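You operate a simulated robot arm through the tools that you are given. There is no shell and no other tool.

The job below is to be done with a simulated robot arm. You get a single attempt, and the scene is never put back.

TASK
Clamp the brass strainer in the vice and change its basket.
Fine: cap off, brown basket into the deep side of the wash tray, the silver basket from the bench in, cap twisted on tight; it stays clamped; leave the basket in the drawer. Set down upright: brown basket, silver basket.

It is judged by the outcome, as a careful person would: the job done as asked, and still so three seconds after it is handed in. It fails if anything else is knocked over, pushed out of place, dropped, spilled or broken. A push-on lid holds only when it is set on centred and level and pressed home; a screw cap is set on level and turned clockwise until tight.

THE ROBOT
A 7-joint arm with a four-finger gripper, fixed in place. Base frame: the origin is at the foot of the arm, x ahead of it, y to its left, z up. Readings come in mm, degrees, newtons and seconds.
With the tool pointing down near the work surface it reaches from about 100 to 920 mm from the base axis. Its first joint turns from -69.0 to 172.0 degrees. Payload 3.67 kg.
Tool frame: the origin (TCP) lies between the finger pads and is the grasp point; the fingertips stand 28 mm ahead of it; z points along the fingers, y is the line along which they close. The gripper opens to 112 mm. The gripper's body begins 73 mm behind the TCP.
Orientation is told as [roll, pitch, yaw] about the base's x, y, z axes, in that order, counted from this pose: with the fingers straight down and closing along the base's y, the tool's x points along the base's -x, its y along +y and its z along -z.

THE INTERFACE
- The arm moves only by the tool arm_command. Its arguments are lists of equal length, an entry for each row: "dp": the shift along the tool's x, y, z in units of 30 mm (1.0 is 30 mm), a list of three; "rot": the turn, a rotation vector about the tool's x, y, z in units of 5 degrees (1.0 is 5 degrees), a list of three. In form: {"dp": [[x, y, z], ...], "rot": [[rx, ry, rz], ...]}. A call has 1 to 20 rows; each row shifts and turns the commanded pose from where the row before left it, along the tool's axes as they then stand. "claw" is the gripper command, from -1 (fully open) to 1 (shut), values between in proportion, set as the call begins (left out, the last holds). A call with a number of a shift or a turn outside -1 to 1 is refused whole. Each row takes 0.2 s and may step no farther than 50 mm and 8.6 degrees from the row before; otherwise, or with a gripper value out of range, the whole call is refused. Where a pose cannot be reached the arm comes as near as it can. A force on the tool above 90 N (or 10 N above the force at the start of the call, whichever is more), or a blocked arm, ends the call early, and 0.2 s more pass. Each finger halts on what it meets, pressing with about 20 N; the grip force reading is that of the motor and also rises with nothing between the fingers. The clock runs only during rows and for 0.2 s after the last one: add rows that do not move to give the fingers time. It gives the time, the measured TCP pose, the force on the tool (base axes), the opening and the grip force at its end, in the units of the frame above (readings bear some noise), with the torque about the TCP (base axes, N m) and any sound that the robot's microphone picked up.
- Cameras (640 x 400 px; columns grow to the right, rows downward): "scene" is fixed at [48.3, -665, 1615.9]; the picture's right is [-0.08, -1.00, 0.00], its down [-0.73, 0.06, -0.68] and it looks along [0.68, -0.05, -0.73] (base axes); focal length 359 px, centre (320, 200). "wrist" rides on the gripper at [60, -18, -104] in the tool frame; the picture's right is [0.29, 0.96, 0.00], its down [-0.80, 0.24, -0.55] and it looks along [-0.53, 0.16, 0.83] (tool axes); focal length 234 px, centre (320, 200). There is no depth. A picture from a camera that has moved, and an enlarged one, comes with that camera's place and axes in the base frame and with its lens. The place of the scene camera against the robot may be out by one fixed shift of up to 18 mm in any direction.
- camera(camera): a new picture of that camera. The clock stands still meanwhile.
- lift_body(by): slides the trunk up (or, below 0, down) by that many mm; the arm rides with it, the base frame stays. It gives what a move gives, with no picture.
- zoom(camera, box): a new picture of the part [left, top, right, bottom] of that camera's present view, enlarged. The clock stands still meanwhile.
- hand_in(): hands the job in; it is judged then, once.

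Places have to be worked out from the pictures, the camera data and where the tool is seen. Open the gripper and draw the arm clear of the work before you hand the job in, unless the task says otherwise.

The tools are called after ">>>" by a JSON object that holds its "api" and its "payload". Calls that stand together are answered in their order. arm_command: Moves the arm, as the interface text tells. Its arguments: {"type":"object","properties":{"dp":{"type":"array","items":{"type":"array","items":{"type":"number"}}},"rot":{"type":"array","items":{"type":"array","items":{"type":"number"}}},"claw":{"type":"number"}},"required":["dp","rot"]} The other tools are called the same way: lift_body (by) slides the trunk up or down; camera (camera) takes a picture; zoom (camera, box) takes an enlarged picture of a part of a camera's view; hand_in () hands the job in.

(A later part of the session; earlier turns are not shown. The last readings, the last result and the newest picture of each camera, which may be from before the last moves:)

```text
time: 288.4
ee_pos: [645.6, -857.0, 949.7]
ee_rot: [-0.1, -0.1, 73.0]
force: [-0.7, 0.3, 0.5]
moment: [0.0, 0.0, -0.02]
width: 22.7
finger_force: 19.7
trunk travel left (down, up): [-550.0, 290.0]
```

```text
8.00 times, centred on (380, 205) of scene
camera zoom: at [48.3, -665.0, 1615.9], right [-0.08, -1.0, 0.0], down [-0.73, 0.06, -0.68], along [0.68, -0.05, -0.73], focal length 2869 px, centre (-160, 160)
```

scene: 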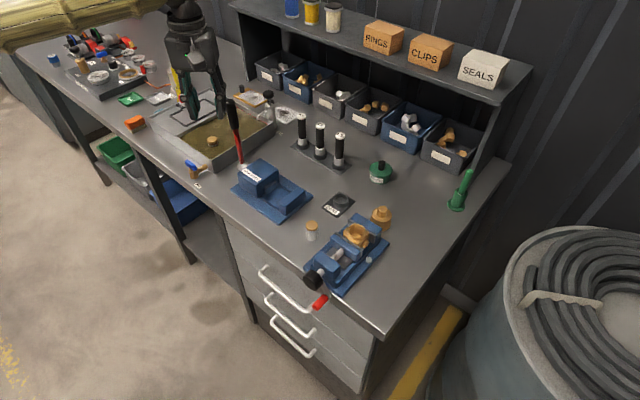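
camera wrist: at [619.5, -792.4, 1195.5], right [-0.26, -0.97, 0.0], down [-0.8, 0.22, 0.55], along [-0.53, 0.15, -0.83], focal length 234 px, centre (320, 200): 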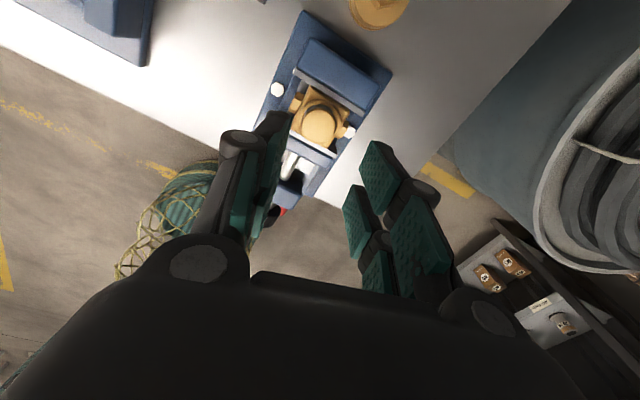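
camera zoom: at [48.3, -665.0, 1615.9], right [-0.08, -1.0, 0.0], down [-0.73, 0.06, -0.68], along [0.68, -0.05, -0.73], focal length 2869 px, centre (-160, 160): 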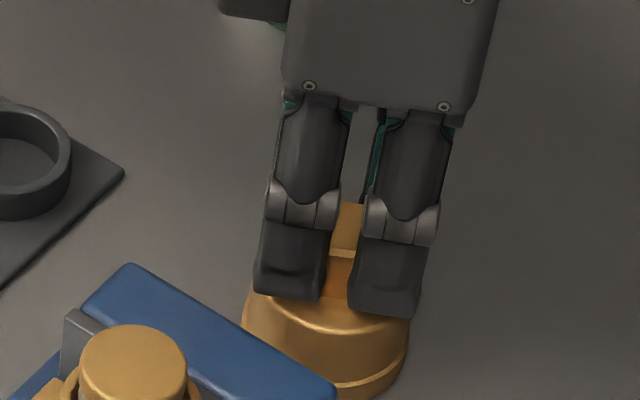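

Now 133°, back to 73°, and 133° again to refine centring.

>>> {"api": "arm_command", "payload": {"dp": [[0, 0, 0], [0, 0, 0], [0, 0, 0], [0, 0, 0], [0, 0, 0], [0, 0, 0], [0, 0, 0], [0, 0, 0], [0, 0, 0], [0, 0, 0], [0, 0, 0], [0, 0, 0], [0, 0, 0], [0, 0, 0], [0, 0, 0]], "rot": [[0, 0, 0], [0, 0, 0], [0, 0, -1], [0, 0, -1], [0, 0, -1], [0, 0, -1], [0, 0, -1], [0, 0, -1], [0, 0, -1], [0, 0, -1], [0, 0, -1], [0, 0, -1], [0, 0, -1], [0, 0, -1], [0, 0, 0]], "claw": 0.2}}

>>> {"api": "arm_command", "payload": {"dp": [[0, 0, 0], [0, 0, 0], [0, 0, 0], [0, 0, 0]], "rot": [[0, 0, 0], [0, 0, 0], [0, 0, 0], [0, 0, 0]], "claw": 1}}

>>> {"api": "arm_command", "payload": {"dp": [[0, 0, 0], [0, 0, 0], [0, 0, 0], [0, 0, 0], [0, 0, 0], [0, 0, 0], [0, 0, 0], [0, 0, 0], [0, 0, 0], [0, 0, 0], [0, 0, 0], [0, 0, 0], [0, 0, 0], [0, 0, 0], [0, 0, 0]], "rot": [[0, 0, 0], [0, 0, 0], [0, 0, 1], [0, 0, 1], [0, 0, 1], [0, 0, 1], [0, 0, 1], [0, 0, 1], [0, 0, 1], [0, 0, 1], [0, 0, 1], [0, 0, 1], [0, 0, 1], [0, 0, 1], [0, 0, 0]], "claw": 0.2}}

>>> {"api": "arm_command", "payload": {"dp": [[0, 0, 0], [0, 0, 0], [0, 0, 0], [0, 0, 0]], "rot": [[0, 0, 0], [0, 0, 0], [0, 0, 0], [0, 0, 0]], "claw": 1}}

>>> {"api": "arm_command", "payload": {"dp": [[0, 0, 0], [0, 0, 0], [0, 0, 0], [0, 0, 0], [0, 0, 0], [0, 0, 0], [0, 0, 0], [0, 0, 0], [0, 0, 0], [0, 0, 0], [0, 0, 0], [0, 0, 0], [0, 0, 0], [0, 0, 0], [0, 0, 0]], "rot": [[0, 0, 0], [0, 0, 0], [0, 0, -1], [0, 0, -1], [0, 0, -1], [0, 0, -1], [0, 0, -1], [0, 0, -1], [0, 0, -1], [0, 0, -1], [0, 0, -1], [0, 0, -1], [0, 0, -1], [0, 0, -1], [0, 0, 0]], "claw": 0.2}}

>>> {"api": "arm_command", "payload": {"dp": [[0, 0, 0], [0, 0, 0], [0, 0, 0], [0, 0, 0]], "rot": [[0, 0, 0], [0, 0, 0], [0, 0, 0], [0, 0, 0]], "claw": 1}}

>>> {"api": "zoom", "payload": {"camera": "wrist", "box": [250, 50, 390, 210]}}

```text
time: 291.6
ee_pos: [643.9, -855.9, 950.6]
ee_rot: [-0.1, -0.1, 133.1]
force: [-0.5, -1.1, 0.5]
moment: [0.0, 0.01, -0.03]
width: 45.0
finger_force: 0.0
trunk travel left (down, up): [-550.0, 290.0]
```

```text
time: 292.6
ee_pos: [644.6, -856.5, 952.0]
ee_rot: [-0.3, -0.1, 133.0]
force: [0.0, 0.4, -0.4]
moment: [-0.01, -0.01, 0.03]
width: 22.8
finger_force: 19.8
trunk travel left (down, up): [-550.0, 290.0]
```

```text
time: 295.8
ee_pos: [644.3, -857.5, 950.5]
ee_rot: [-0.1, 0.0, 73.0]
force: [-0.4, 0.4, 0.1]
moment: [0.0, 0.01, -0.01]
width: 44.8
finger_force: 0.1
trunk travel left (down, up): [-550.0, 290.0]
```

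```text
time: 296.8
ee_pos: [645.2, -856.7, 949.9]
ee_rot: [-0.1, -0.1, 73.1]
force: [0.8, 0.7, -0.2]
moment: [0.03, -0.05, 0.0]
width: 22.4
finger_force: 19.8
trunk travel left (down, up): [-550.0, 290.0]
```

```text
time: 299.9
ee_pos: [645.0, -856.7, 950.8]
ee_rot: [-0.2, 0.0, 133.1]
force: [-1.0, 0.0, 0.4]
moment: [0.01, -0.01, 0.01]
width: 44.7
finger_force: 0.0
trunk travel left (down, up): [-550.0, 290.0]
```

```text
time: 300.9
ee_pos: [644.2, -856.4, 951.1]
ee_rot: [-0.1, -0.1, 133.0]
force: [0.4, -0.1, -0.9]
moment: [-0.06, 0.03, -0.01]
width: 22.7
finger_force: 19.8
trunk travel left (down, up): [-550.0, 290.0]
```

```text
2.50 times, centred on (320, 130) of wrist
camera zoom: at [698.8, -889.0, 1054.2], right [-0.5, -0.86, 0.0], down [-0.72, 0.42, 0.55], along [-0.48, 0.28, -0.83], focal length 585 px, centre (320, 375)
```

zoom: 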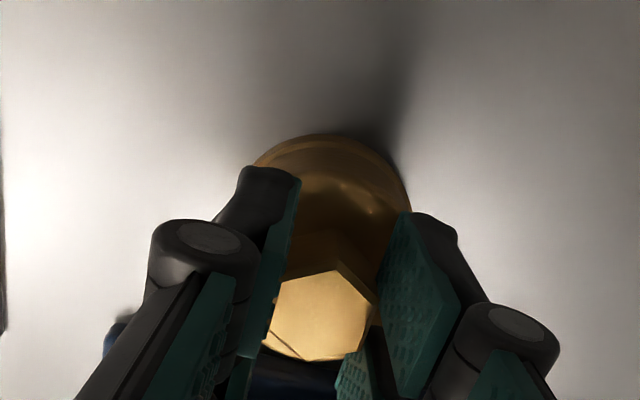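

The cap is now centred on the tool axis. From the unscrewing readings the body axis lies at TCP ≈ (560.8,-775.4). I lift the cap and go exactly there.

>>> {"api": "arm_command", "payload": {"dp": [[0, 0, -0.5], [0, 0, -0.8], [0, 0, -0.9], [0, 0, -0.9], [0, 0, -0.9], [-0.971, 0.0483, 0], [-0.971, 0.0483, 0], [-0.971, 0.0483, 0], [-0.971, 0.0483, 0], [0, 0, 0]], "rot": [[0, 0, 0], [0, 0, 0], [0, 0, 0], [0, 0, 0], [0, 0, 0], [0, 0, 0], [0, 0, 0], [0, 0, 0], [0, 0, 0], [0, 0, 0]]}}

>>> {"api": "arm_command", "payload": {"dp": [[0, 0, 0.6], [0, 0, 0]], "rot": [[0, 0, 0], [0, 0, 0]]}}

>>> {"api": "arm_command", "payload": {"dp": [[0, 0, 0.2], [0, 0, 0]], "rot": [[0, 0, 0], [0, 0, 0]]}}

>>> {"api": "zoom", "payload": {"camera": "scene", "box": [330, 185, 390, 245]}}

```text
time: 303.1
ee_pos: [561.4, -777.7, 1069.1]
ee_rot: [-0.2, 0.0, 133.1]
force: [0.6, -0.5, -1.2]
moment: [0.03, -0.01, -0.01]
width: 22.7
finger_force: 19.8
trunk travel left (down, up): [-550.0, 290.0]
```

```text
time: 303.8
ee_pos: [560.1, -775.5, 1053.7]
ee_rot: [-0.1, 0.0, 133.1]
force: [0.1, -0.2, -0.2]
moment: [0.01, -0.03, -0.01]
width: 22.8
finger_force: 20.3
trunk travel left (down, up): [-550.0, 290.0]
```

```text
time: 304.4
ee_pos: [559.8, -774.6, 1048.0]
ee_rot: [-0.1, 0.0, 133.0]
force: [0.0, -0.7, -0.8]
moment: [-0.01, 0.01, 0.02]
width: 22.6
finger_force: 20.5
trunk travel left (down, up): [-550.0, 290.0]
```

```text
6.67 times, centred on (360, 215) of scene
camera zoom: at [48.3, -665.0, 1615.9], right [-0.08, -1.0, 0.0], down [-0.73, 0.06, -0.68], along [0.68, -0.05, -0.73], focal length 2391 px, centre (53, 100)
```

zoom: 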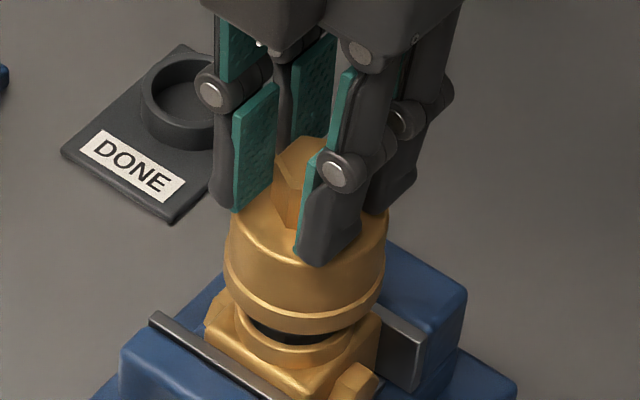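

Alignment matches the lift-off picture. I lower step by step.

>>> {"api": "arm_command", "payload": {"dp": [[0, 0, 0.17], [0, 0, 0.15], [0, 0, 0]], "rot": [[0, 0, 0], [0, 0, 0], [0, 0, 0]]}}

>>> {"api": "arm_command", "payload": {"dp": [[0, 0, 0.12], [0, 0, 0]], "rot": [[0, 0, 0], [0, 0, 0]]}}

>>> {"api": "arm_command", "payload": {"dp": [[0, 0, 0.1], [0, 0, 0]], "rot": [[0, 0, 0], [0, 0, 0]]}}

>>> {"api": "zoom", "payload": {"camera": "scene", "box": [330, 185, 390, 245]}}

```text
time: 305.1
ee_pos: [561.1, -775.4, 1037.6]
ee_rot: [-0.1, 0.0, 133.0]
force: [0.3, -0.1, -1.0]
moment: [-0.01, 0.04, 0.0]
width: 22.6
finger_force: 19.7
trunk travel left (down, up): [-550.0, 290.0]
```

```text
time: 305.8
ee_pos: [560.5, -776.2, 1034.5]
ee_rot: [-0.1, 0.1, 133.1]
force: [2.8, -3.1, 10.3]
moment: [-0.07, 0.02, -0.01]
width: 22.9
finger_force: 19.5
trunk travel left (down, up): [-550.0, 290.0]
```

```text
time: 306.4
ee_pos: [560.2, -774.7, 1031.5]
ee_rot: [-0.1, 0.1, 133.0]
force: [7.0, -8.3, 21.2]
moment: [-0.25, -0.13, 0.04]
width: 22.9
finger_force: 20.1
trunk travel left (down, up): [-550.0, 290.0]
```

```text
6.67 times, centred on (360, 215) of scene
camera zoom: at [48.3, -665.0, 1615.9], right [-0.08, -1.0, 0.0], down [-0.73, 0.06, -0.68], along [0.68, -0.05, -0.73], focal length 2391 px, centre (53, 100)
```

zoom: 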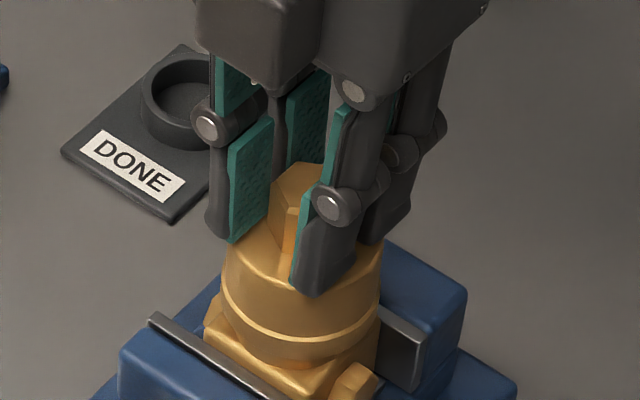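

Contact height (cap bottom ≈965) matches the thread start. I ease to about 10 N and turn clockwise 100°, watching for engagement.

>>> {"api": "arm_command", "payload": {"dp": [[0, 0, -0.05], [0, 0, 0], [0, 0, 0], [0, 0, 0], [0, 0, 0], [0, 0, 0], [0, 0, 0], [0, 0, 0], [0, 0, 0], [0, 0, 0], [0, 0, 0], [0, 0, 0], [0, 0, 0], [0, 0, 0], [0, 0, 0], [0, 0, 0], [0, 0, 0], [0, 0, 0]], "rot": [[0, 0, 0], [0, 0, 1], [0, 0, 1], [0, 0, 1], [0, 0, 1], [0, 0, 1], [0, 0, 1], [0, 0, 1], [0, 0, 1], [0, 0, 1], [0, 0, 1], [0, 0, 1], [0, 0, 1], [0, 0, 1], [0, 0, 1], [0, 0, 1], [0, 0, 1], [0, 0, 0]]}}

>>> {"api": "zoom", "payload": {"camera": "scene", "box": [330, 185, 390, 245]}}

```text
time: 310.1
ee_pos: [561.0, -775.4, 1031.1]
ee_rot: [0.0, -0.1, 53.1]
force: [-4.9, 1.5, -2.3]
moment: [0.04, 0.28, 0.07]
width: 22.9
finger_force: 20.0
trunk travel left (down, up): [-550.0, 290.0]
```

```text
6.67 times, centred on (360, 215) of scene
camera zoom: at [48.3, -665.0, 1615.9], right [-0.08, -1.0, 0.0], down [-0.73, 0.06, -0.68], along [0.68, -0.05, -0.73], focal length 2391 px, centre (53, 100)
```

zoom: 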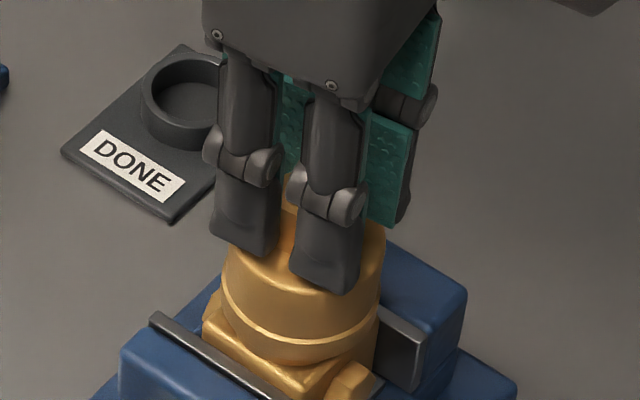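

The upward force vanished (-2.3 N), suggesting the thread is catching. I continue 100° clockwise with a matching downward drift.

>>> {"api": "arm_command", "payload": {"dp": [[0, 0, 0.003], [0, 0, 0.003], [0, 0, 0.003], [0, 0, 0.003], [0, 0, 0.003], [0, 0, 0.003], [0, 0, 0.003], [0, 0, 0.003], [0, 0, 0.003], [0, 0, 0.003], [0, 0, 0.003], [0, 0, 0.003], [0, 0, 0.003], [0, 0, 0.003], [0, 0, 0.003], [0, 0, 0.003], [0, 0, 0.003], [0, 0, 0.003], [0, 0, 0.003], [0, 0, 0]], "rot": [[0, 0, 1], [0, 0, 1], [0, 0, 1], [0, 0, 1], [0, 0, 1], [0, 0, 1], [0, 0, 1], [0, 0, 1], [0, 0, 1], [0, 0, 1], [0, 0, 1], [0, 0, 1], [0, 0, 1], [0, 0, 1], [0, 0, 1], [0, 0, 1], [0, 0, 1], [0, 0, 1], [0, 0, 1], [0, 0, 0]]}}

>>> {"api": "zoom", "payload": {"camera": "scene", "box": [330, 185, 390, 245]}}

>>> {"api": "zoom", "payload": {"camera": "wrist", "box": [240, 40, 400, 200]}}

```text
time: 314.4
ee_pos: [560.3, -774.6, 1030.7]
ee_rot: [0.2, 0.0, -42.1]
force: [-4.8, 3.6, -1.0]
moment: [0.22, 0.33, 0.08]
width: 23.0
finger_force: 20.3
trunk travel left (down, up): [-550.0, 290.0]
```

```text
6.67 times, centred on (360, 215) of scene
camera zoom: at [48.3, -665.0, 1615.9], right [-0.08, -1.0, 0.0], down [-0.73, 0.06, -0.68], along [0.68, -0.05, -0.73], focal length 2391 px, centre (53, 100)
```

zoom: 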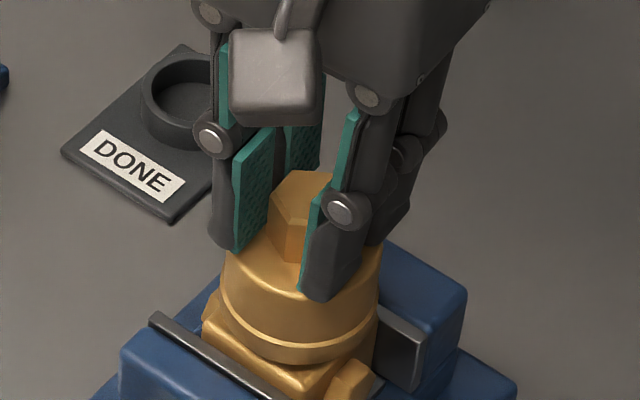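

```text
2.50 times, centred on (320, 120) of wrist
camera zoom: at [503.7, -749.4, 1133.8], right [0.43, 0.9, 0.0], down [0.75, -0.36, 0.56], along [0.5, -0.23, -0.83], focal length 585 px, centre (320, 400)
```

zoom: 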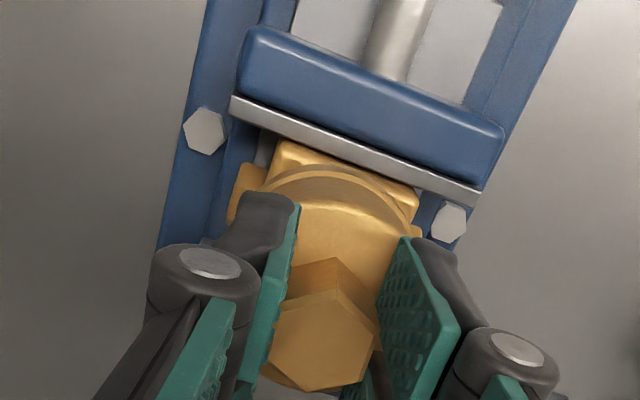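

Engaged: the cap is descending. I turn 30° more to yaw -72°, then release, raise slightly and rotate back counter-clockwise 240° for the next stroke.

>>> {"api": "arm_command", "payload": {"dp": [[0, 0, 0.003], [0, 0, 0.003], [0, 0, 0.003], [0, 0, 0.003], [0, 0, 0.003], [0, 0, 0.003], [0, 0, 0]], "rot": [[0, 0, 1], [0, 0, 1], [0, 0, 1], [0, 0, 1], [0, 0, 1], [0, 0, 1], [0, 0, 0]]}}

>>> {"api": "arm_command", "payload": {"dp": [[0, 0, 0], [0, 0, 0], [0, 0, -0.35], [0, 0, 0], [0, 0, 0], [0, 0, 0], [0, 0, 0], [0, 0, 0], [0, 0, 0], [0, 0, 0], [0, 0, 0], [0, 0, 0], [0, 0, 0], [0, 0, 0], [0, 0, 0], [0, 0, 0], [0, 0, 0], [0, 0, 0], [0, 0, 0], [0, 0, 0]], "rot": [[0, 0, 0], [0, 0, 0], [0, 0, 0], [0, 0, -1], [0, 0, -1], [0, 0, -1], [0, 0, -1], [0, 0, -1], [0, 0, -1], [0, 0, -1], [0, 0, -1], [0, 0, -1], [0, 0, -1], [0, 0, -1], [0, 0, -1], [0, 0, -1], [0, 0, -1], [0, 0, -1], [0, 0, -1], [0, 0, -1]], "claw": 0.2}}

>>> {"api": "arm_command", "payload": {"dp": [[0, 0, 0], [0, 0, 0], [0, 0, 0], [0, 0, 0], [0, 0, 0], [0, 0, 0], [0, 0, 0], [0, 0, 0], [0, 0, 0], [0, 0, 0], [0, 0, 0], [0, 0, 0], [0, 0, 0], [0, 0, 0], [0, 0, 0], [0, 0, 0], [0, 0, 0], [0, 0, 0], [0, 0, 0], [0, 0, 0]], "rot": [[0, 0, -1], [0, 0, -1], [0, 0, -1], [0, 0, -1], [0, 0, -1], [0, 0, -1], [0, 0, -1], [0, 0, -1], [0, 0, -1], [0, 0, -1], [0, 0, -1], [0, 0, -1], [0, 0, -1], [0, 0, -1], [0, 0, -1], [0, 0, -1], [0, 0, -1], [0, 0, -1], [0, 0, -1], [0, 0, -1]]}}

>>> {"api": "arm_command", "payload": {"dp": [[0, 0, 0], [0, 0, 0], [0, 0, 0], [0, 0, 0], [0, 0, 0], [0, 0, 0], [0, 0, 0], [0, 0, 0], [0, 0, 0], [0, 0, 0], [0, 0, 0], [0, 0, 0]], "rot": [[0, 0, -1], [0, 0, -1], [0, 0, -1], [0, 0, -1], [0, 0, -1], [0, 0, -1], [0, 0, -1], [0, 0, -1], [0, 0, -1], [0, 0, -1], [0, 0, -1], [0, 0, 0]]}}

>>> {"api": "zoom", "payload": {"camera": "scene", "box": [330, 185, 390, 245]}}

>>> {"api": "zoom", "payload": {"camera": "wrist", "box": [240, 40, 400, 200]}}

```text
time: 315.9
ee_pos: [560.5, -774.7, 1028.2]
ee_rot: [0.0, 0.0, -72.0]
force: [-6.4, 4.6, -0.7]
moment: [0.26, 0.43, 0.11]
width: 23.1
finger_force: 19.8
trunk travel left (down, up): [-550.0, 290.0]
```

```text
time: 320.1
ee_pos: [560.0, -775.4, 1039.5]
ee_rot: [0.0, -0.1, 13.1]
force: [0.3, 0.0, -0.8]
moment: [0.01, -0.02, -0.01]
width: 44.7
finger_force: 0.1
trunk travel left (down, up): [-550.0, 290.0]
```

```text
time: 324.4
ee_pos: [560.7, -775.4, 1039.8]
ee_rot: [-0.1, 0.0, 113.1]
force: [-0.1, 1.2, 0.0]
moment: [0.01, 0.02, 0.02]
width: 44.9
finger_force: 0.1
trunk travel left (down, up): [-550.0, 290.0]
```

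```text
time: 326.9
ee_pos: [561.4, -776.2, 1038.4]
ee_rot: [-0.1, 0.1, 168.1]
force: [0.4, 0.4, 0.3]
moment: [0.0, -0.03, -0.01]
width: 45.0
finger_force: 0.1
trunk travel left (down, up): [-550.0, 290.0]
```

```text
6.67 times, centred on (360, 215) of scene
camera zoom: at [48.3, -665.0, 1615.9], right [-0.08, -1.0, 0.0], down [-0.73, 0.06, -0.68], along [0.68, -0.05, -0.73], focal length 2391 px, centre (53, 100)
```

zoom: 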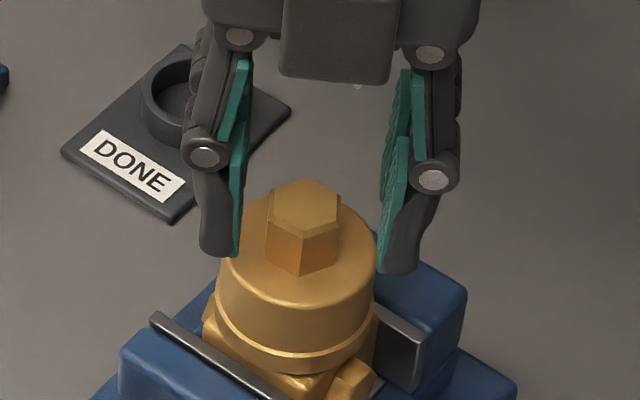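

```text
2.50 times, centred on (320, 120) of wrist
camera zoom: at [623.0, -771.2, 1142.8], right [0.08, -1.0, 0.0], down [-0.83, -0.07, 0.55], along [-0.55, -0.05, -0.83], focal length 585 px, centre (320, 400)
```

zoom: 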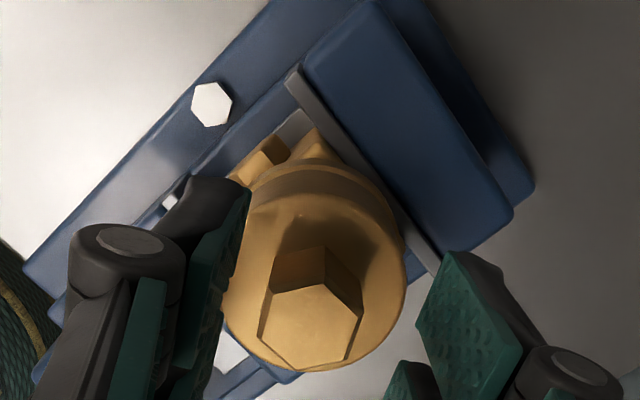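

I inspect closely whether cap is level and the body is still square in the jaws.

>>> {"api": "zoom", "payload": {"camera": "scene", "box": [335, 205, 385, 250]}}

>>> {"api": "zoom", "payload": {"camera": "scene", "box": [280, 200, 400, 310]}}

```text
8.89 times, centred on (360, 228) of scene
camera zoom: at [48.3, -665.0, 1615.9], right [-0.08, -1.0, 0.0], down [-0.73, 0.06, -0.68], along [0.68, -0.05, -0.73], focal length 3188 px, centre (-36, -44)
```

zoom: 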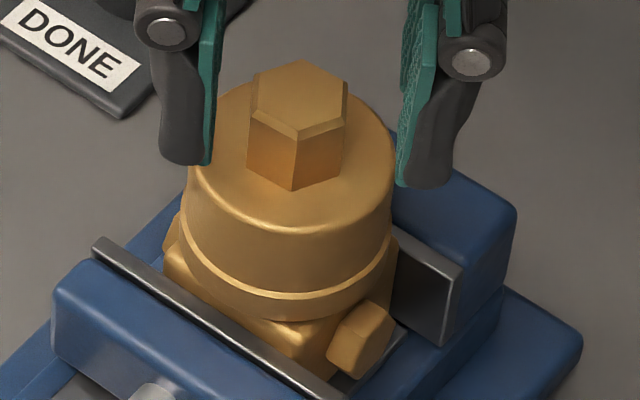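

```text
3.64 times, centred on (340, 255) of scene
camera zoom: at [48.3, -665.0, 1615.9], right [-0.08, -1.0, 0.0], down [-0.73, 0.06, -0.68], along [0.68, -0.05, -0.73], focal length 1304 px, centre (247, 0)
```

zoom: 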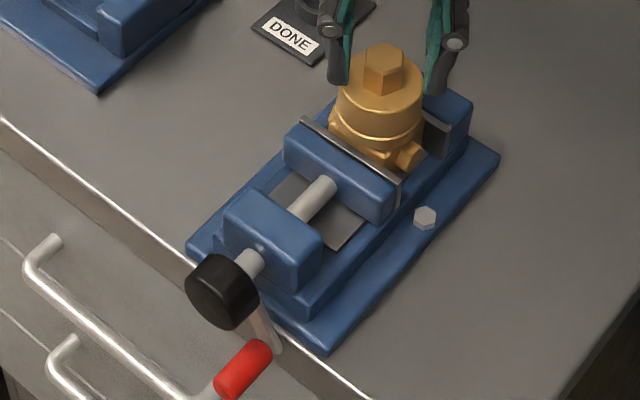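

The body is still square in the jaws and the cap is level, about half a turn from tight. I grip again at yaw 168° and continue clockwise.

>>> {"api": "arm_command", "payload": {"dp": [[0, 0, 0.35], [0, 0, 0]], "rot": [[0, 0, 0], [0, 0, 0]]}}

>>> {"api": "arm_command", "payload": {"dp": [[0, 0, 0], [0, 0, 0], [0, 0, 0], [0, 0, 0]], "rot": [[0, 0, 0], [0, 0, 0], [0, 0, 0], [0, 0, 0]], "claw": 1}}

>>> {"api": "arm_command", "payload": {"dp": [[0, 0, 0.003], [0, 0, 0.003], [0, 0, 0.003], [0, 0, 0.003], [0, 0, 0.003], [0, 0, 0.003], [0, 0, 0.003], [0, 0, 0.003], [0, 0, 0.003], [0, 0, 0.003], [0, 0, 0.003], [0, 0, 0.003], [0, 0, 0.003], [0, 0, 0.003], [0, 0, 0.003], [0, 0, 0.003], [0, 0, 0.003], [0, 0, 0.003], [0, 0, 0]], "rot": [[0, 0, 1], [0, 0, 1], [0, 0, 1], [0, 0, 1], [0, 0, 1], [0, 0, 1], [0, 0, 1], [0, 0, 1], [0, 0, 1], [0, 0, 1], [0, 0, 1], [0, 0, 1], [0, 0, 1], [0, 0, 1], [0, 0, 1], [0, 0, 1], [0, 0, 1], [0, 0, 1], [0, 0, 0]]}}

>>> {"api": "zoom", "payload": {"camera": "scene", "box": [330, 185, 390, 245]}}

```text
time: 327.6
ee_pos: [559.4, -775.1, 1029.6]
ee_rot: [-0.1, 0.1, 168.1]
force: [-0.3, 1.4, 0.0]
moment: [0.01, -0.01, -0.02]
width: 44.7
finger_force: 0.1
trunk travel left (down, up): [-550.0, 290.0]
```

```text
time: 328.6
ee_pos: [559.5, -773.4, 1028.8]
ee_rot: [-0.2, 0.1, 167.9]
force: [-0.9, 5.1, -0.6]
moment: [0.27, -0.04, -0.01]
width: 23.3
finger_force: 20.2
trunk travel left (down, up): [-550.0, 290.0]
```

```text
time: 332.6
ee_pos: [560.8, -775.2, 1028.5]
ee_rot: [-0.1, -0.1, 78.0]
force: [-8.0, 1.5, 1.7]
moment: [0.07, 0.37, 0.0]
width: 23.4
finger_force: 19.8
trunk travel left (down, up): [-550.0, 290.0]
```

```text
6.67 times, centred on (360, 215) of scene
camera zoom: at [48.3, -665.0, 1615.9], right [-0.08, -1.0, 0.0], down [-0.73, 0.06, -0.68], along [0.68, -0.05, -0.73], focal length 2391 px, centre (53, 100)
```

zoom: 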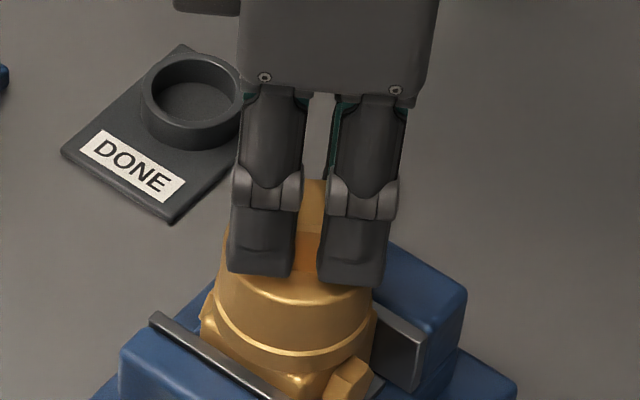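

I check that the vice crank hasn't crept back, using the same zoom as after clamping.

>>> {"api": "zoom", "payload": {"camera": "scene", "box": [310, 270, 370, 320]}}

>>> {"api": "zoom", "payload": {"camera": "scene", "box": [315, 220, 375, 265]}}

>>> {"api": "zoom", "payload": {"camera": "wrist", "box": [220, 20, 420, 180]}}

```text
8.00 times, centred on (340, 295) of scene
camera zoom: at [48.3, -665.0, 1615.9], right [-0.08, -1.0, 0.0], down [-0.73, 0.06, -0.68], along [0.68, -0.05, -0.73], focal length 2869 px, centre (160, -560)
```

zoom: 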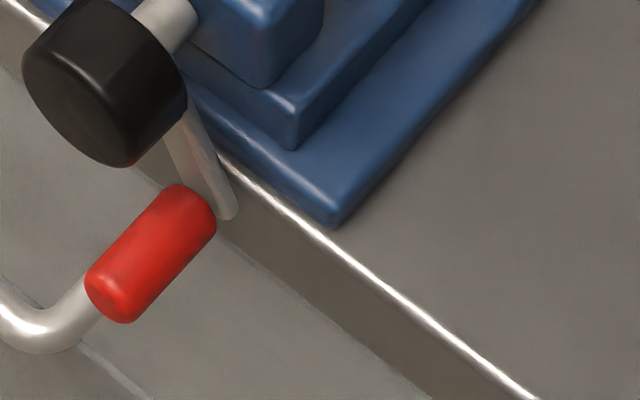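

```text
8.89 times, centred on (345, 242) of scene
camera zoom: at [48.3, -665.0, 1615.9], right [-0.08, -1.0, 0.0], down [-0.73, 0.06, -0.68], along [0.68, -0.05, -0.73], focal length 3188 px, centre (98, -178)
```

zoom: 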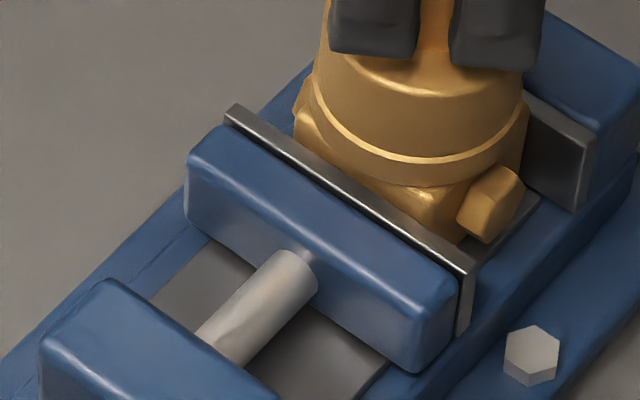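

```text
2.50 times, centred on (320, 100) of wrist
camera zoom: at [566.3, -838.5, 1131.5], right [-1.0, -0.08, 0.0], down [-0.07, 0.83, 0.56], along [-0.04, 0.55, -0.83], focal length 585 px, centre (320, 450)
```

zoom: 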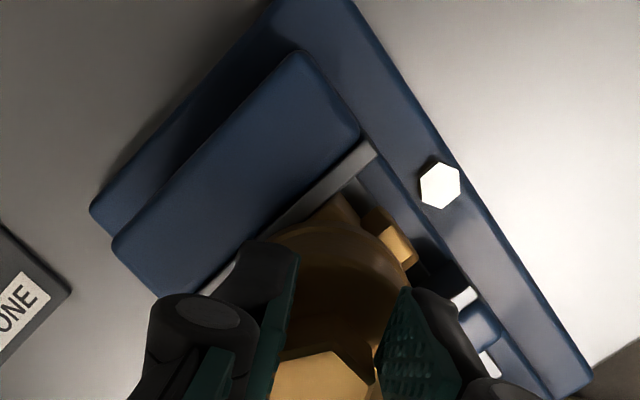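

The crank crept back a little and the body has ~1–2 mm play now, though the jaws still prevent turning. I'll finish tightening the cap, then re-tighten the vice. Continuing clockwise.

>>> {"api": "arm_command", "payload": {"dp": [[0, 0, 0.003], [0, 0, 0.003], [0, 0, 0.003], [0, 0, 0.003], [0, 0, 0.003], [0, 0, 0.003], [0, 0, 0.003], [0, 0, 0.003], [0, 0, 0.003], [0, 0, 0.003], [0, 0, 0.003], [0, 0, 0.003], [0, 0, 0.003], [0, 0, 0.003], [0, 0, 0.003], [0, 0, 0.003], [0, 0, 0.003], [0, 0, 0.003], [0, 0, 0]], "rot": [[0, 0, 1], [0, 0, 1], [0, 0, 1], [0, 0, 1], [0, 0, 1], [0, 0, 1], [0, 0, 1], [0, 0, 1], [0, 0, 1], [0, 0, 1], [0, 0, 1], [0, 0, 1], [0, 0, 1], [0, 0, 1], [0, 0, 1], [0, 0, 1], [0, 0, 1], [0, 0, 1], [0, 0, 0]]}}

>>> {"api": "zoom", "payload": {"camera": "scene", "box": [330, 185, 390, 245]}}

>>> {"api": "arm_command", "payload": {"dp": [[0, 0, 0.003], [0, 0, 0.003], [0, 0, 0.003], [0, 0, 0.003], [0, 0, 0.003], [0, 0, 0.003], [0, 0, 0.003], [0, 0, 0.003], [0, 0, 0.003], [0, 0, 0.003], [0, 0, 0.003], [0, 0, 0.003], [0, 0, 0]], "rot": [[0, 0, 1], [0, 0, 1], [0, 0, 1], [0, 0, 1], [0, 0, 1], [0, 0, 1], [0, 0, 1], [0, 0, 1], [0, 0, 1], [0, 0, 1], [0, 0, 1], [0, 0, 1], [0, 0, 0]]}}

>>> {"api": "zoom", "payload": {"camera": "scene", "box": [330, 185, 390, 245]}}

```text
time: 336.6
ee_pos: [559.8, -775.6, 1026.0]
ee_rot: [0.1, -0.1, -11.9]
force: [-4.4, 5.7, 5.7]
moment: [0.24, 0.27, 0.06]
width: 22.8
finger_force: 20.1
trunk travel left (down, up): [-550.0, 290.0]
```

```text
6.67 times, centred on (360, 215) of scene
camera zoom: at [48.3, -665.0, 1615.9], right [-0.08, -1.0, 0.0], down [-0.73, 0.06, -0.68], along [0.68, -0.05, -0.73], focal length 2391 px, centre (53, 100)
```

zoom: 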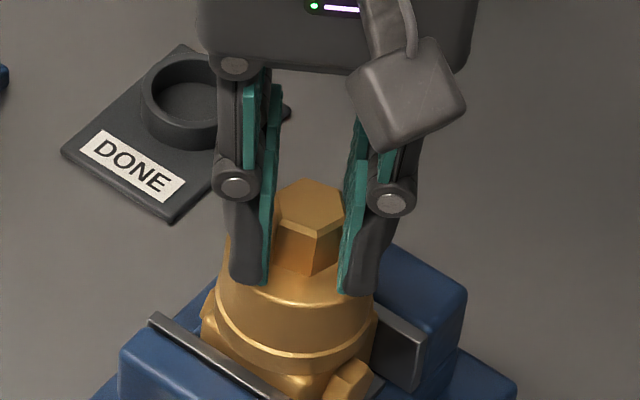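

```text
time: 339.4
ee_pos: [560.5, -774.9, 1026.1]
ee_rot: [0.0, 0.0, -72.0]
force: [-3.0, 5.3, 2.7]
moment: [0.26, 0.19, 0.1]
width: 22.6
finger_force: 20.0
trunk travel left (down, up): [-550.0, 290.0]
```

```text
6.67 times, centred on (360, 215) of scene
camera zoom: at [48.3, -665.0, 1615.9], right [-0.08, -1.0, 0.0], down [-0.73, 0.06, -0.68], along [0.68, -0.05, -0.73], focal length 2391 px, centre (53, 100)
```

zoom: 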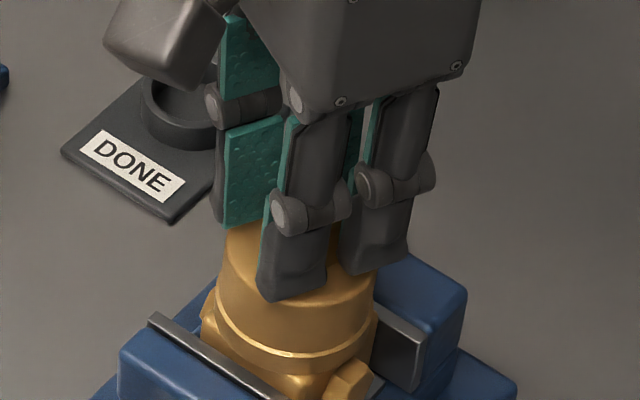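

The cap has barely descended in this stroke. I test engagement by pulling up gently.

>>> {"api": "arm_command", "payload": {"dp": [[0, 0, -0.13], [0, 0, 0]], "rot": [[0, 0, 0], [0, 0, 0]]}}

>>> {"api": "zoom", "payload": {"camera": "scene", "box": [335, 205, 385, 250]}}

```text
time: 339.9
ee_pos: [559.4, -775.2, 1028.4]
ee_rot: [0.0, 0.2, -71.9]
force: [-4.0, 3.9, -5.1]
moment: [0.24, 0.29, 0.08]
width: 22.5
finger_force: 19.7
trunk travel left (down, up): [-550.0, 290.0]
```

```text
8.89 times, centred on (360, 228) of scene
camera zoom: at [48.3, -665.0, 1615.9], right [-0.08, -1.0, 0.0], down [-0.73, 0.06, -0.68], along [0.68, -0.05, -0.73], focal length 3188 px, centre (-36, -44)
```

zoom: 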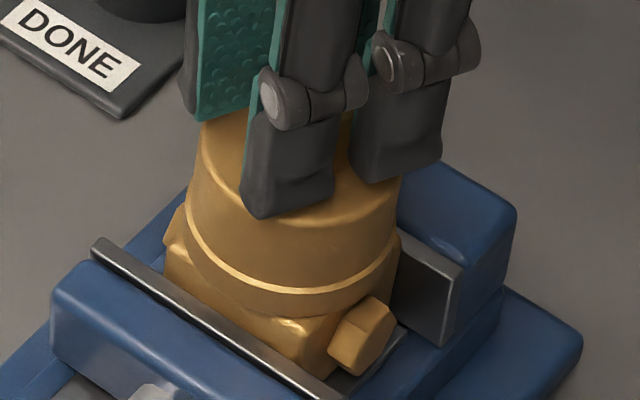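

The cap isn't threading because the body has shifted in the loosened vice. I set the cap back down on the body, release it, and go re-tighten the vice first.

>>> {"api": "arm_command", "payload": {"dp": [[0, 0, 0.13], [0, 0, 0.03], [0, 0, 0]], "rot": [[0, 0, 0], [0, 0, 0], [0, 0, 0]]}}

>>> {"api": "arm_command", "payload": {"dp": [[0, 0, 0], [0, 0, 0], [0, 0, 0], [0, 0, -0.6], [0, 0, -0.8], [0, 0, -0.8], [0, 0, 0]], "rot": [[0, 0, 0], [0, 0, 0], [0, 0, 0], [0, 0, 0], [0, 0, 0], [0, 0, 0], [0, 0, 0]], "claw": 0.2}}

>>> {"api": "zoom", "payload": {"camera": "scene", "box": [335, 205, 385, 250]}}

>>> {"api": "zoom", "payload": {"camera": "wrist", "box": [240, 60, 400, 190]}}

```text
time: 340.8
ee_pos: [560.0, -775.1, 1025.7]
ee_rot: [0.2, 0.0, -72.0]
force: [-6.1, 2.7, 6.9]
moment: [-0.12, 0.43, -0.03]
width: 22.6
finger_force: 20.0
trunk travel left (down, up): [-550.0, 290.0]
```

```text
time: 342.4
ee_pos: [560.7, -776.0, 1090.2]
ee_rot: [0.0, 0.2, -72.1]
force: [0.3, 0.2, 0.1]
moment: [0.01, 0.04, 0.01]
width: 44.7
finger_force: 0.0
trunk travel left (down, up): [-550.0, 290.0]
```

```text
8.89 times, centred on (360, 228) of scene
camera zoom: at [48.3, -665.0, 1615.9], right [-0.08, -1.0, 0.0], down [-0.73, 0.06, -0.68], along [0.68, -0.05, -0.73], focal length 3188 px, centre (-36, -44)
```

zoom: 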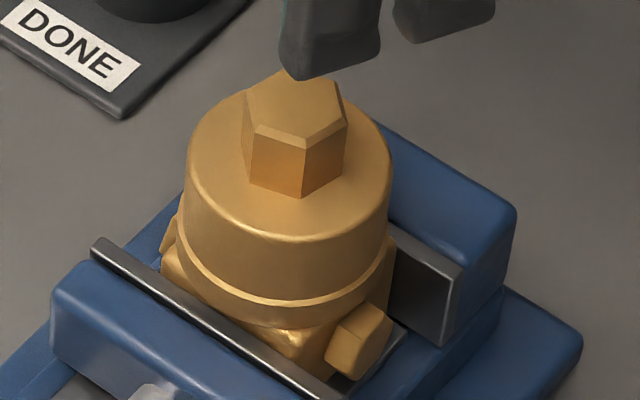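

```text
3.08 times, centred on (320, 125) of wrist
camera zoom: at [525.8, -725.8, 1194.6], right [0.82, 0.57, 0.0], down [0.47, -0.68, 0.55], along [0.32, -0.45, -0.83], focal length 720 px, centre (320, 431)
```

zoom: 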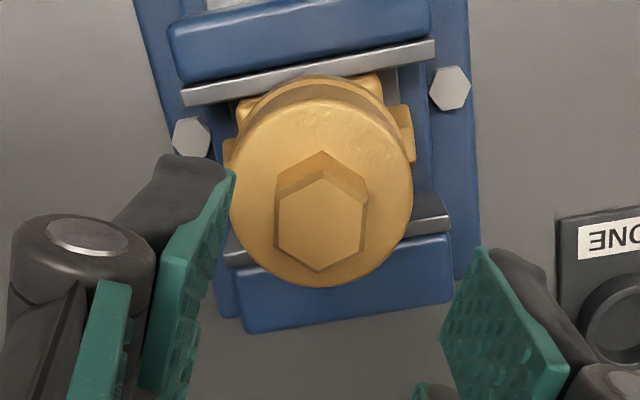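

Now I go to the front of the vice: rotate to yaw -45° and back out.

>>> {"api": "arm_command", "payload": {"dp": [[0, 0, 0], [0, 0, 0], [0, 0, 0], [0, 0, 0], [0, 0, 0], [0, 0, 0], [0.9, 0, 0], [0.9, 0, 0], [0.9, 0, 0], [0.9, 0, 0], [0.9, 0, 0], [0.9, 0, 0], [0.9, 0, 0], [0.9, 0, 0], [0.9, 0, 0], [0, 0, 0]], "rot": [[0, 0, -0.9], [0, 0, -0.9], [0, 0, -0.9], [0, 0, -0.9], [0, 0, -0.9], [0, 0, -0.9], [0, 0, 0], [0, 0, 0], [0, 0, 0], [0, 0, 0], [0, 0, 0], [0, 0, 0], [0, 0, 0], [0, 0, 0], [0, 0, 0], [0, 0, 0]]}}

>>> {"api": "lift_body", "payload": {"by": -90}}

>>> {"api": "arm_command", "payload": {"dp": [[0, 0, -1], [0, 0, -1], [0, 0, -1], [0, 0, 0]], "rot": [[0, 0, 0], [0, 0, 0], [0, 0, 0], [0, 0, 0]]}}

>>> {"api": "lift_body", "payload": {"by": -90}}

>>> {"api": "camera", "payload": {"camera": "scene"}}

```text
time: 345.8
ee_pos: [388.7, -604.2, 1087.5]
ee_rot: [0.1, 0.0, -45.0]
force: [-0.6, -0.5, 0.4]
moment: [-0.01, 0.04, -0.03]
width: 44.7
finger_force: 0.0
trunk travel left (down, up): [-550.0, 290.0]
```

```text
time: 347.0
ee_pos: [389.5, -605.0, 999.1]
ee_rot: [0.1, 0.1, -45.1]
force: [-0.3, 0.2, 0.0]
moment: [0.0, 0.01, -0.01]
width: 44.6
finger_force: 0.0
trunk travel left (down, up): [-460.0, 380.0]
```

```text
time: 348.0
ee_pos: [386.5, -602.4, 1087.8]
ee_rot: [0.0, 0.0, -45.0]
force: [0.3, 0.4, 0.9]
moment: [0.01, 0.0, -0.01]
width: 44.6
finger_force: 0.1
trunk travel left (down, up): [-460.0, 380.0]
```

```text
time: 349.2
ee_pos: [388.0, -603.5, 998.6]
ee_rot: [0.0, -0.1, -45.0]
force: [-0.1, 0.0, -0.4]
moment: [0.0, -0.02, 0.02]
width: 44.9
finger_force: 0.0
trunk travel left (down, up): [-370.0, 470.0]
```

```text
taken
```

scene: 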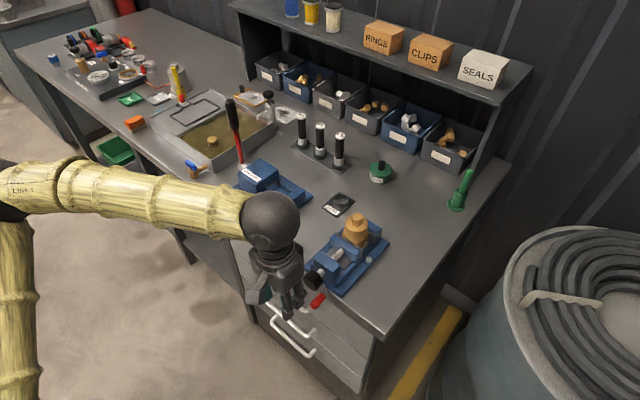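

Trunk is at the right height. I tilt the tool 45° and look at the crank.

>>> {"api": "arm_command", "payload": {"dp": [[0, 0, 0], [0, 0, 0], [0, 0, 0], [0, 0, 0], [0, 0, 0], [0, 0, 0], [0, 0, 0], [0, 0, 0], [0, 0, 0], [0, 0, 0]], "rot": [[0, -1, 0], [0, -1, 0], [0, -1, 0], [0, -1, 0], [0, -1, 0], [0, -1, 0], [0, -1, 0], [0, -1, 0], [0, -1, 0], [0, 0, 0]], "claw": 0.25}}

>>> {"api": "camera", "payload": {"camera": "wrist"}}

>>> {"api": "zoom", "payload": {"camera": "wrist", "box": [230, 90, 400, 210]}}

```text
time: 351.6
ee_pos: [378.5, -615.4, 969.9]
ee_rot: [-2.6, -41.6, -45.1]
force: [0.0, -0.5, -0.1]
moment: [0.02, -0.02, 0.03]
width: 42.1
finger_force: 0.1
trunk travel left (down, up): [-370.0, 470.0]
stopped in row 10: the arm was blocked; the commanded pose is now the measured one
```

```text
taken
camera wrist: at [289.5, -545.6, 1008.9], right [0.54, 0.81, -0.22], down [0.35, 0.02, 0.94], along [0.76, -0.59, -0.27], focal length 234 px, centre (320, 200)
```

wrist: 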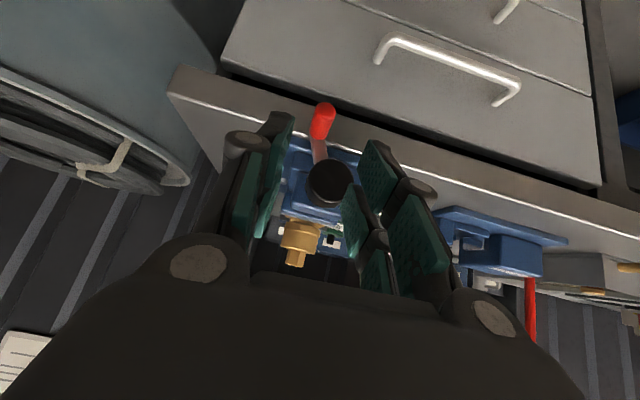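

```text
3.33 times, centred on (315, 150) of wrist
camera zoom: at [289.5, -545.6, 1008.9], right [0.54, 0.81, -0.22], down [0.35, 0.02, 0.94], along [0.76, -0.59, -0.27], focal length 781 px, centre (337, 367)
```

zoom: 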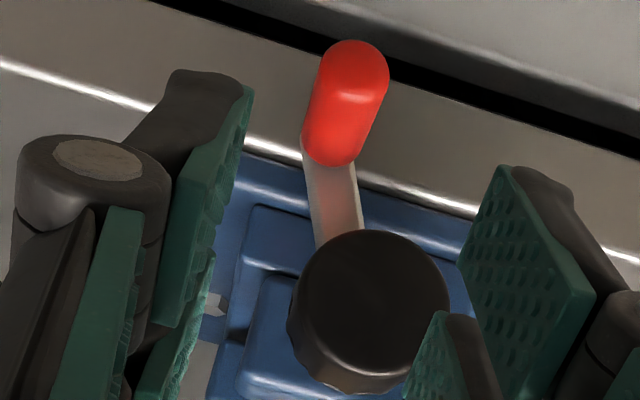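

The handle hangs at about S=-172, z=886. I straighten the orientation and lower in front of it.

>>> {"api": "arm_command", "payload": {"dp": [[-0.3, 0, 0.3], [0, 0, 0], [0.6, -0.05, 0.65], [0.6, -0.05, 0.65], [0.6, -0.05, 0.65], [0, 0, 0]], "rot": [[-0.52, 0, 0], [0, -0.68, 0], [0, 0, 0], [0, 0, 0], [0, 0, 0], [0, 0, 0]]}}

>>> {"api": "zoom", "payload": {"camera": "wrist", "box": [230, 90, 400, 250]}}

>>> {"api": "zoom", "payload": {"camera": "scene", "box": [260, 250, 370, 330]}}

```text
time: 353.1
ee_pos: [389.6, -630.6, 891.9]
ee_rot: [0.0, -45.2, -44.8]
force: [0.1, 0.1, -0.4]
moment: [0.04, -0.01, 0.05]
width: 42.1
finger_force: 0.1
trunk travel left (down, up): [-370.0, 470.0]
```

```text
2.50 times, centred on (315, 170) of wrist
camera zoom: at [294.7, -561.7, 921.9], right [0.53, 0.82, -0.2], down [0.29, 0.05, 0.96], along [0.8, -0.57, -0.21], focal length 585 px, centre (332, 275)
```

zoom: 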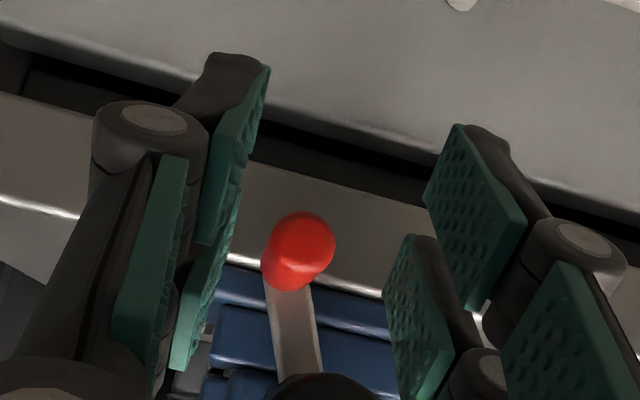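

```text
5.00 times, centred on (315, 290) of scene
camera zoom: at [48.3, -665.0, 1615.9], right [-0.08, -1.0, 0.0], down [-0.73, 0.06, -0.68], along [0.68, -0.05, -0.73], focal length 1793 px, centre (345, -250)
```

zoom: 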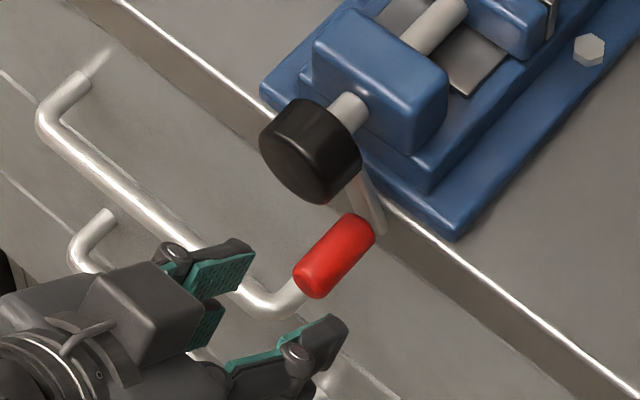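

Handle at S≈-172, z≈883. I advance 40 mm so the fingers straddle it and close.

>>> {"api": "arm_command", "payload": {"dp": [[-0.389, -0.022, 0.554], [-0.389, -0.022, 0.554], [0, 0, 0]], "rot": [[0, 0, 0], [0, 0, 0], [0, 0, 0]]}}

>>> {"api": "arm_command", "payload": {"dp": [[0, 0, 0], [0, 0, 0], [0, 0, 0]], "rot": [[0, 0, 0], [0, 0, 0], [0, 0, 0]], "claw": 1}}

>>> {"api": "zoom", "payload": {"camera": "wrist", "box": [230, 90, 400, 250]}}

>>> {"api": "zoom", "payload": {"camera": "scene", "box": [260, 250, 370, 330]}}

```text
time: 353.9
ee_pos: [417.4, -658.8, 884.8]
ee_rot: [0.0, -45.1, -44.8]
force: [0.6, -0.3, 0.9]
moment: [0.01, 0.01, -0.02]
width: 42.2
finger_force: 0.1
trunk travel left (down, up): [-370.0, 470.0]
```

```text
time: 354.6
ee_pos: [416.2, -658.5, 885.7]
ee_rot: [0.0, -45.2, -44.8]
force: [1.5, -1.5, -0.1]
moment: [0.02, 0.05, -0.11]
width: 17.5
finger_force: 44.8
trunk travel left (down, up): [-370.0, 470.0]
```

```text
2.50 times, centred on (315, 170) of wrist
camera zoom: at [322.0, -590.5, 915.3], right [0.53, 0.82, -0.2], down [0.29, 0.05, 0.96], along [0.8, -0.57, -0.21], focal length 585 px, centre (332, 275)
```

zoom: 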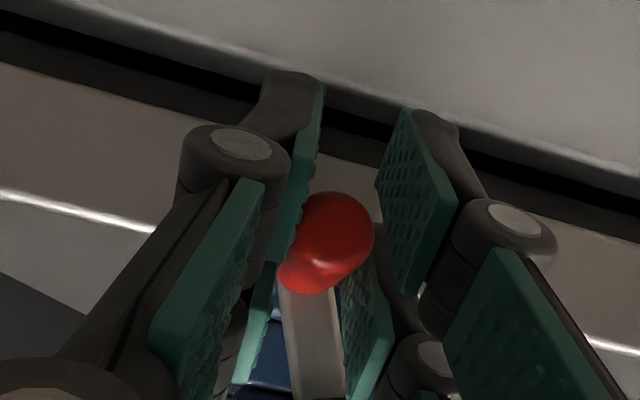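

```text
5.00 times, centred on (315, 290) of scene
camera zoom: at [48.3, -665.0, 1615.9], right [-0.08, -1.0, 0.0], down [-0.73, 0.06, -0.68], along [0.68, -0.05, -0.73], focal length 1793 px, centre (345, -250)
```

zoom: 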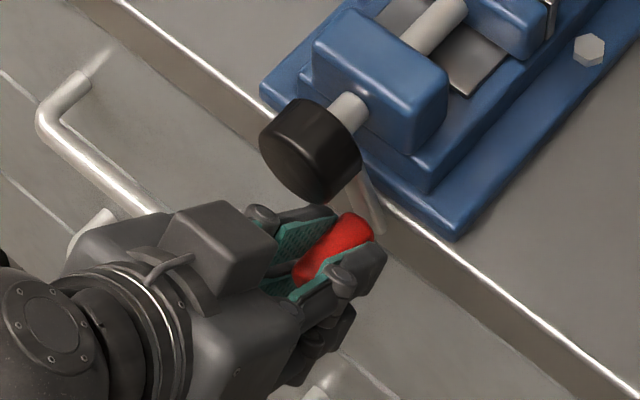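

Gripped cleanly. I turn the crank on (closing direction) 20° and check.

>>> {"api": "arm_command", "payload": {"dp": [[-0.106, -0.287, -0.106], [-0.141, -0.257, -0.141], [0, 0, 0]], "rot": [[0, 0, 0], [0, 0, 0], [0, 0, 0]]}}

>>> {"api": "zoom", "payload": {"camera": "scene", "box": [315, 220, 375, 265]}}

```text
time: 355.4
ee_pos: [405.0, -671.1, 895.0]
ee_rot: [-0.1, -45.2, -44.9]
force: [7.1, -4.4, -2.1]
moment: [0.09, 0.08, -0.08]
width: 17.8
finger_force: 45.3
trunk travel left (down, up): [-370.0, 470.0]
```

```text
8.89 times, centred on (345, 242) of scene
camera zoom: at [48.3, -665.0, 1615.9], right [-0.08, -1.0, 0.0], down [-0.73, 0.06, -0.68], along [0.68, -0.05, -0.73], focal length 3188 px, centre (98, -178)
```

zoom: 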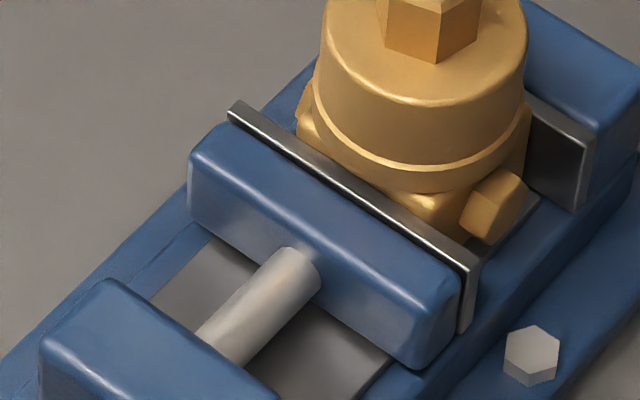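

The jaw is back at its clamped position. I keep turning to tighten.

>>> {"api": "arm_command", "payload": {"dp": [[-0.172, -0.217, -0.172], [0, 0, 0]], "rot": [[0, 0, 0], [0, 0, 0]]}}

>>> {"api": "arm_command", "payload": {"dp": [[-0.196, -0.173, -0.196], [0, 0, 0]], "rot": [[0, 0, 0], [0, 0, 0]]}}

>>> {"api": "zoom", "payload": {"camera": "scene", "box": [315, 220, 375, 265]}}

>>> {"api": "zoom", "payload": {"camera": "scene", "box": [310, 270, 370, 320]}}

```text
time: 356.1
ee_pos: [399.8, -674.3, 900.0]
ee_rot: [-0.1, -45.0, -44.8]
force: [10.1, 7.6, -13.7]
moment: [1.13, 1.09, 0.3]
width: 17.4
finger_force: 45.2
trunk travel left (down, up): [-370.0, 470.0]
```

```text
time: 356.6
ee_pos: [396.0, -678.0, 908.9]
ee_rot: [-0.1, -45.0, -44.8]
force: [6.2, 15.0, -27.4]
moment: [1.19, 1.07, 0.43]
width: 17.7
finger_force: 45.1
trunk travel left (down, up): [-370.0, 470.0]
```

```text
8.89 times, centred on (345, 242) of scene
camera zoom: at [48.3, -665.0, 1615.9], right [-0.08, -1.0, 0.0], down [-0.73, 0.06, -0.68], along [0.68, -0.05, -0.73], focal length 3188 px, centre (98, -178)
```

zoom: 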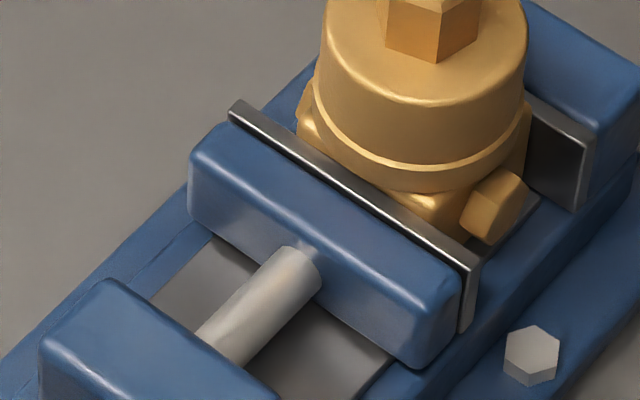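

```text
8.00 times, centred on (340, 295) of scene
camera zoom: at [48.3, -665.0, 1615.9], right [-0.08, -1.0, 0.0], down [-0.73, 0.06, -0.68], along [0.68, -0.05, -0.73], focal length 2869 px, centre (160, -560)
```

zoom: 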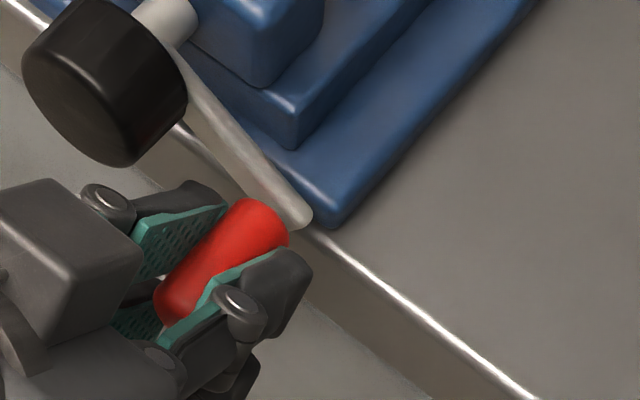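

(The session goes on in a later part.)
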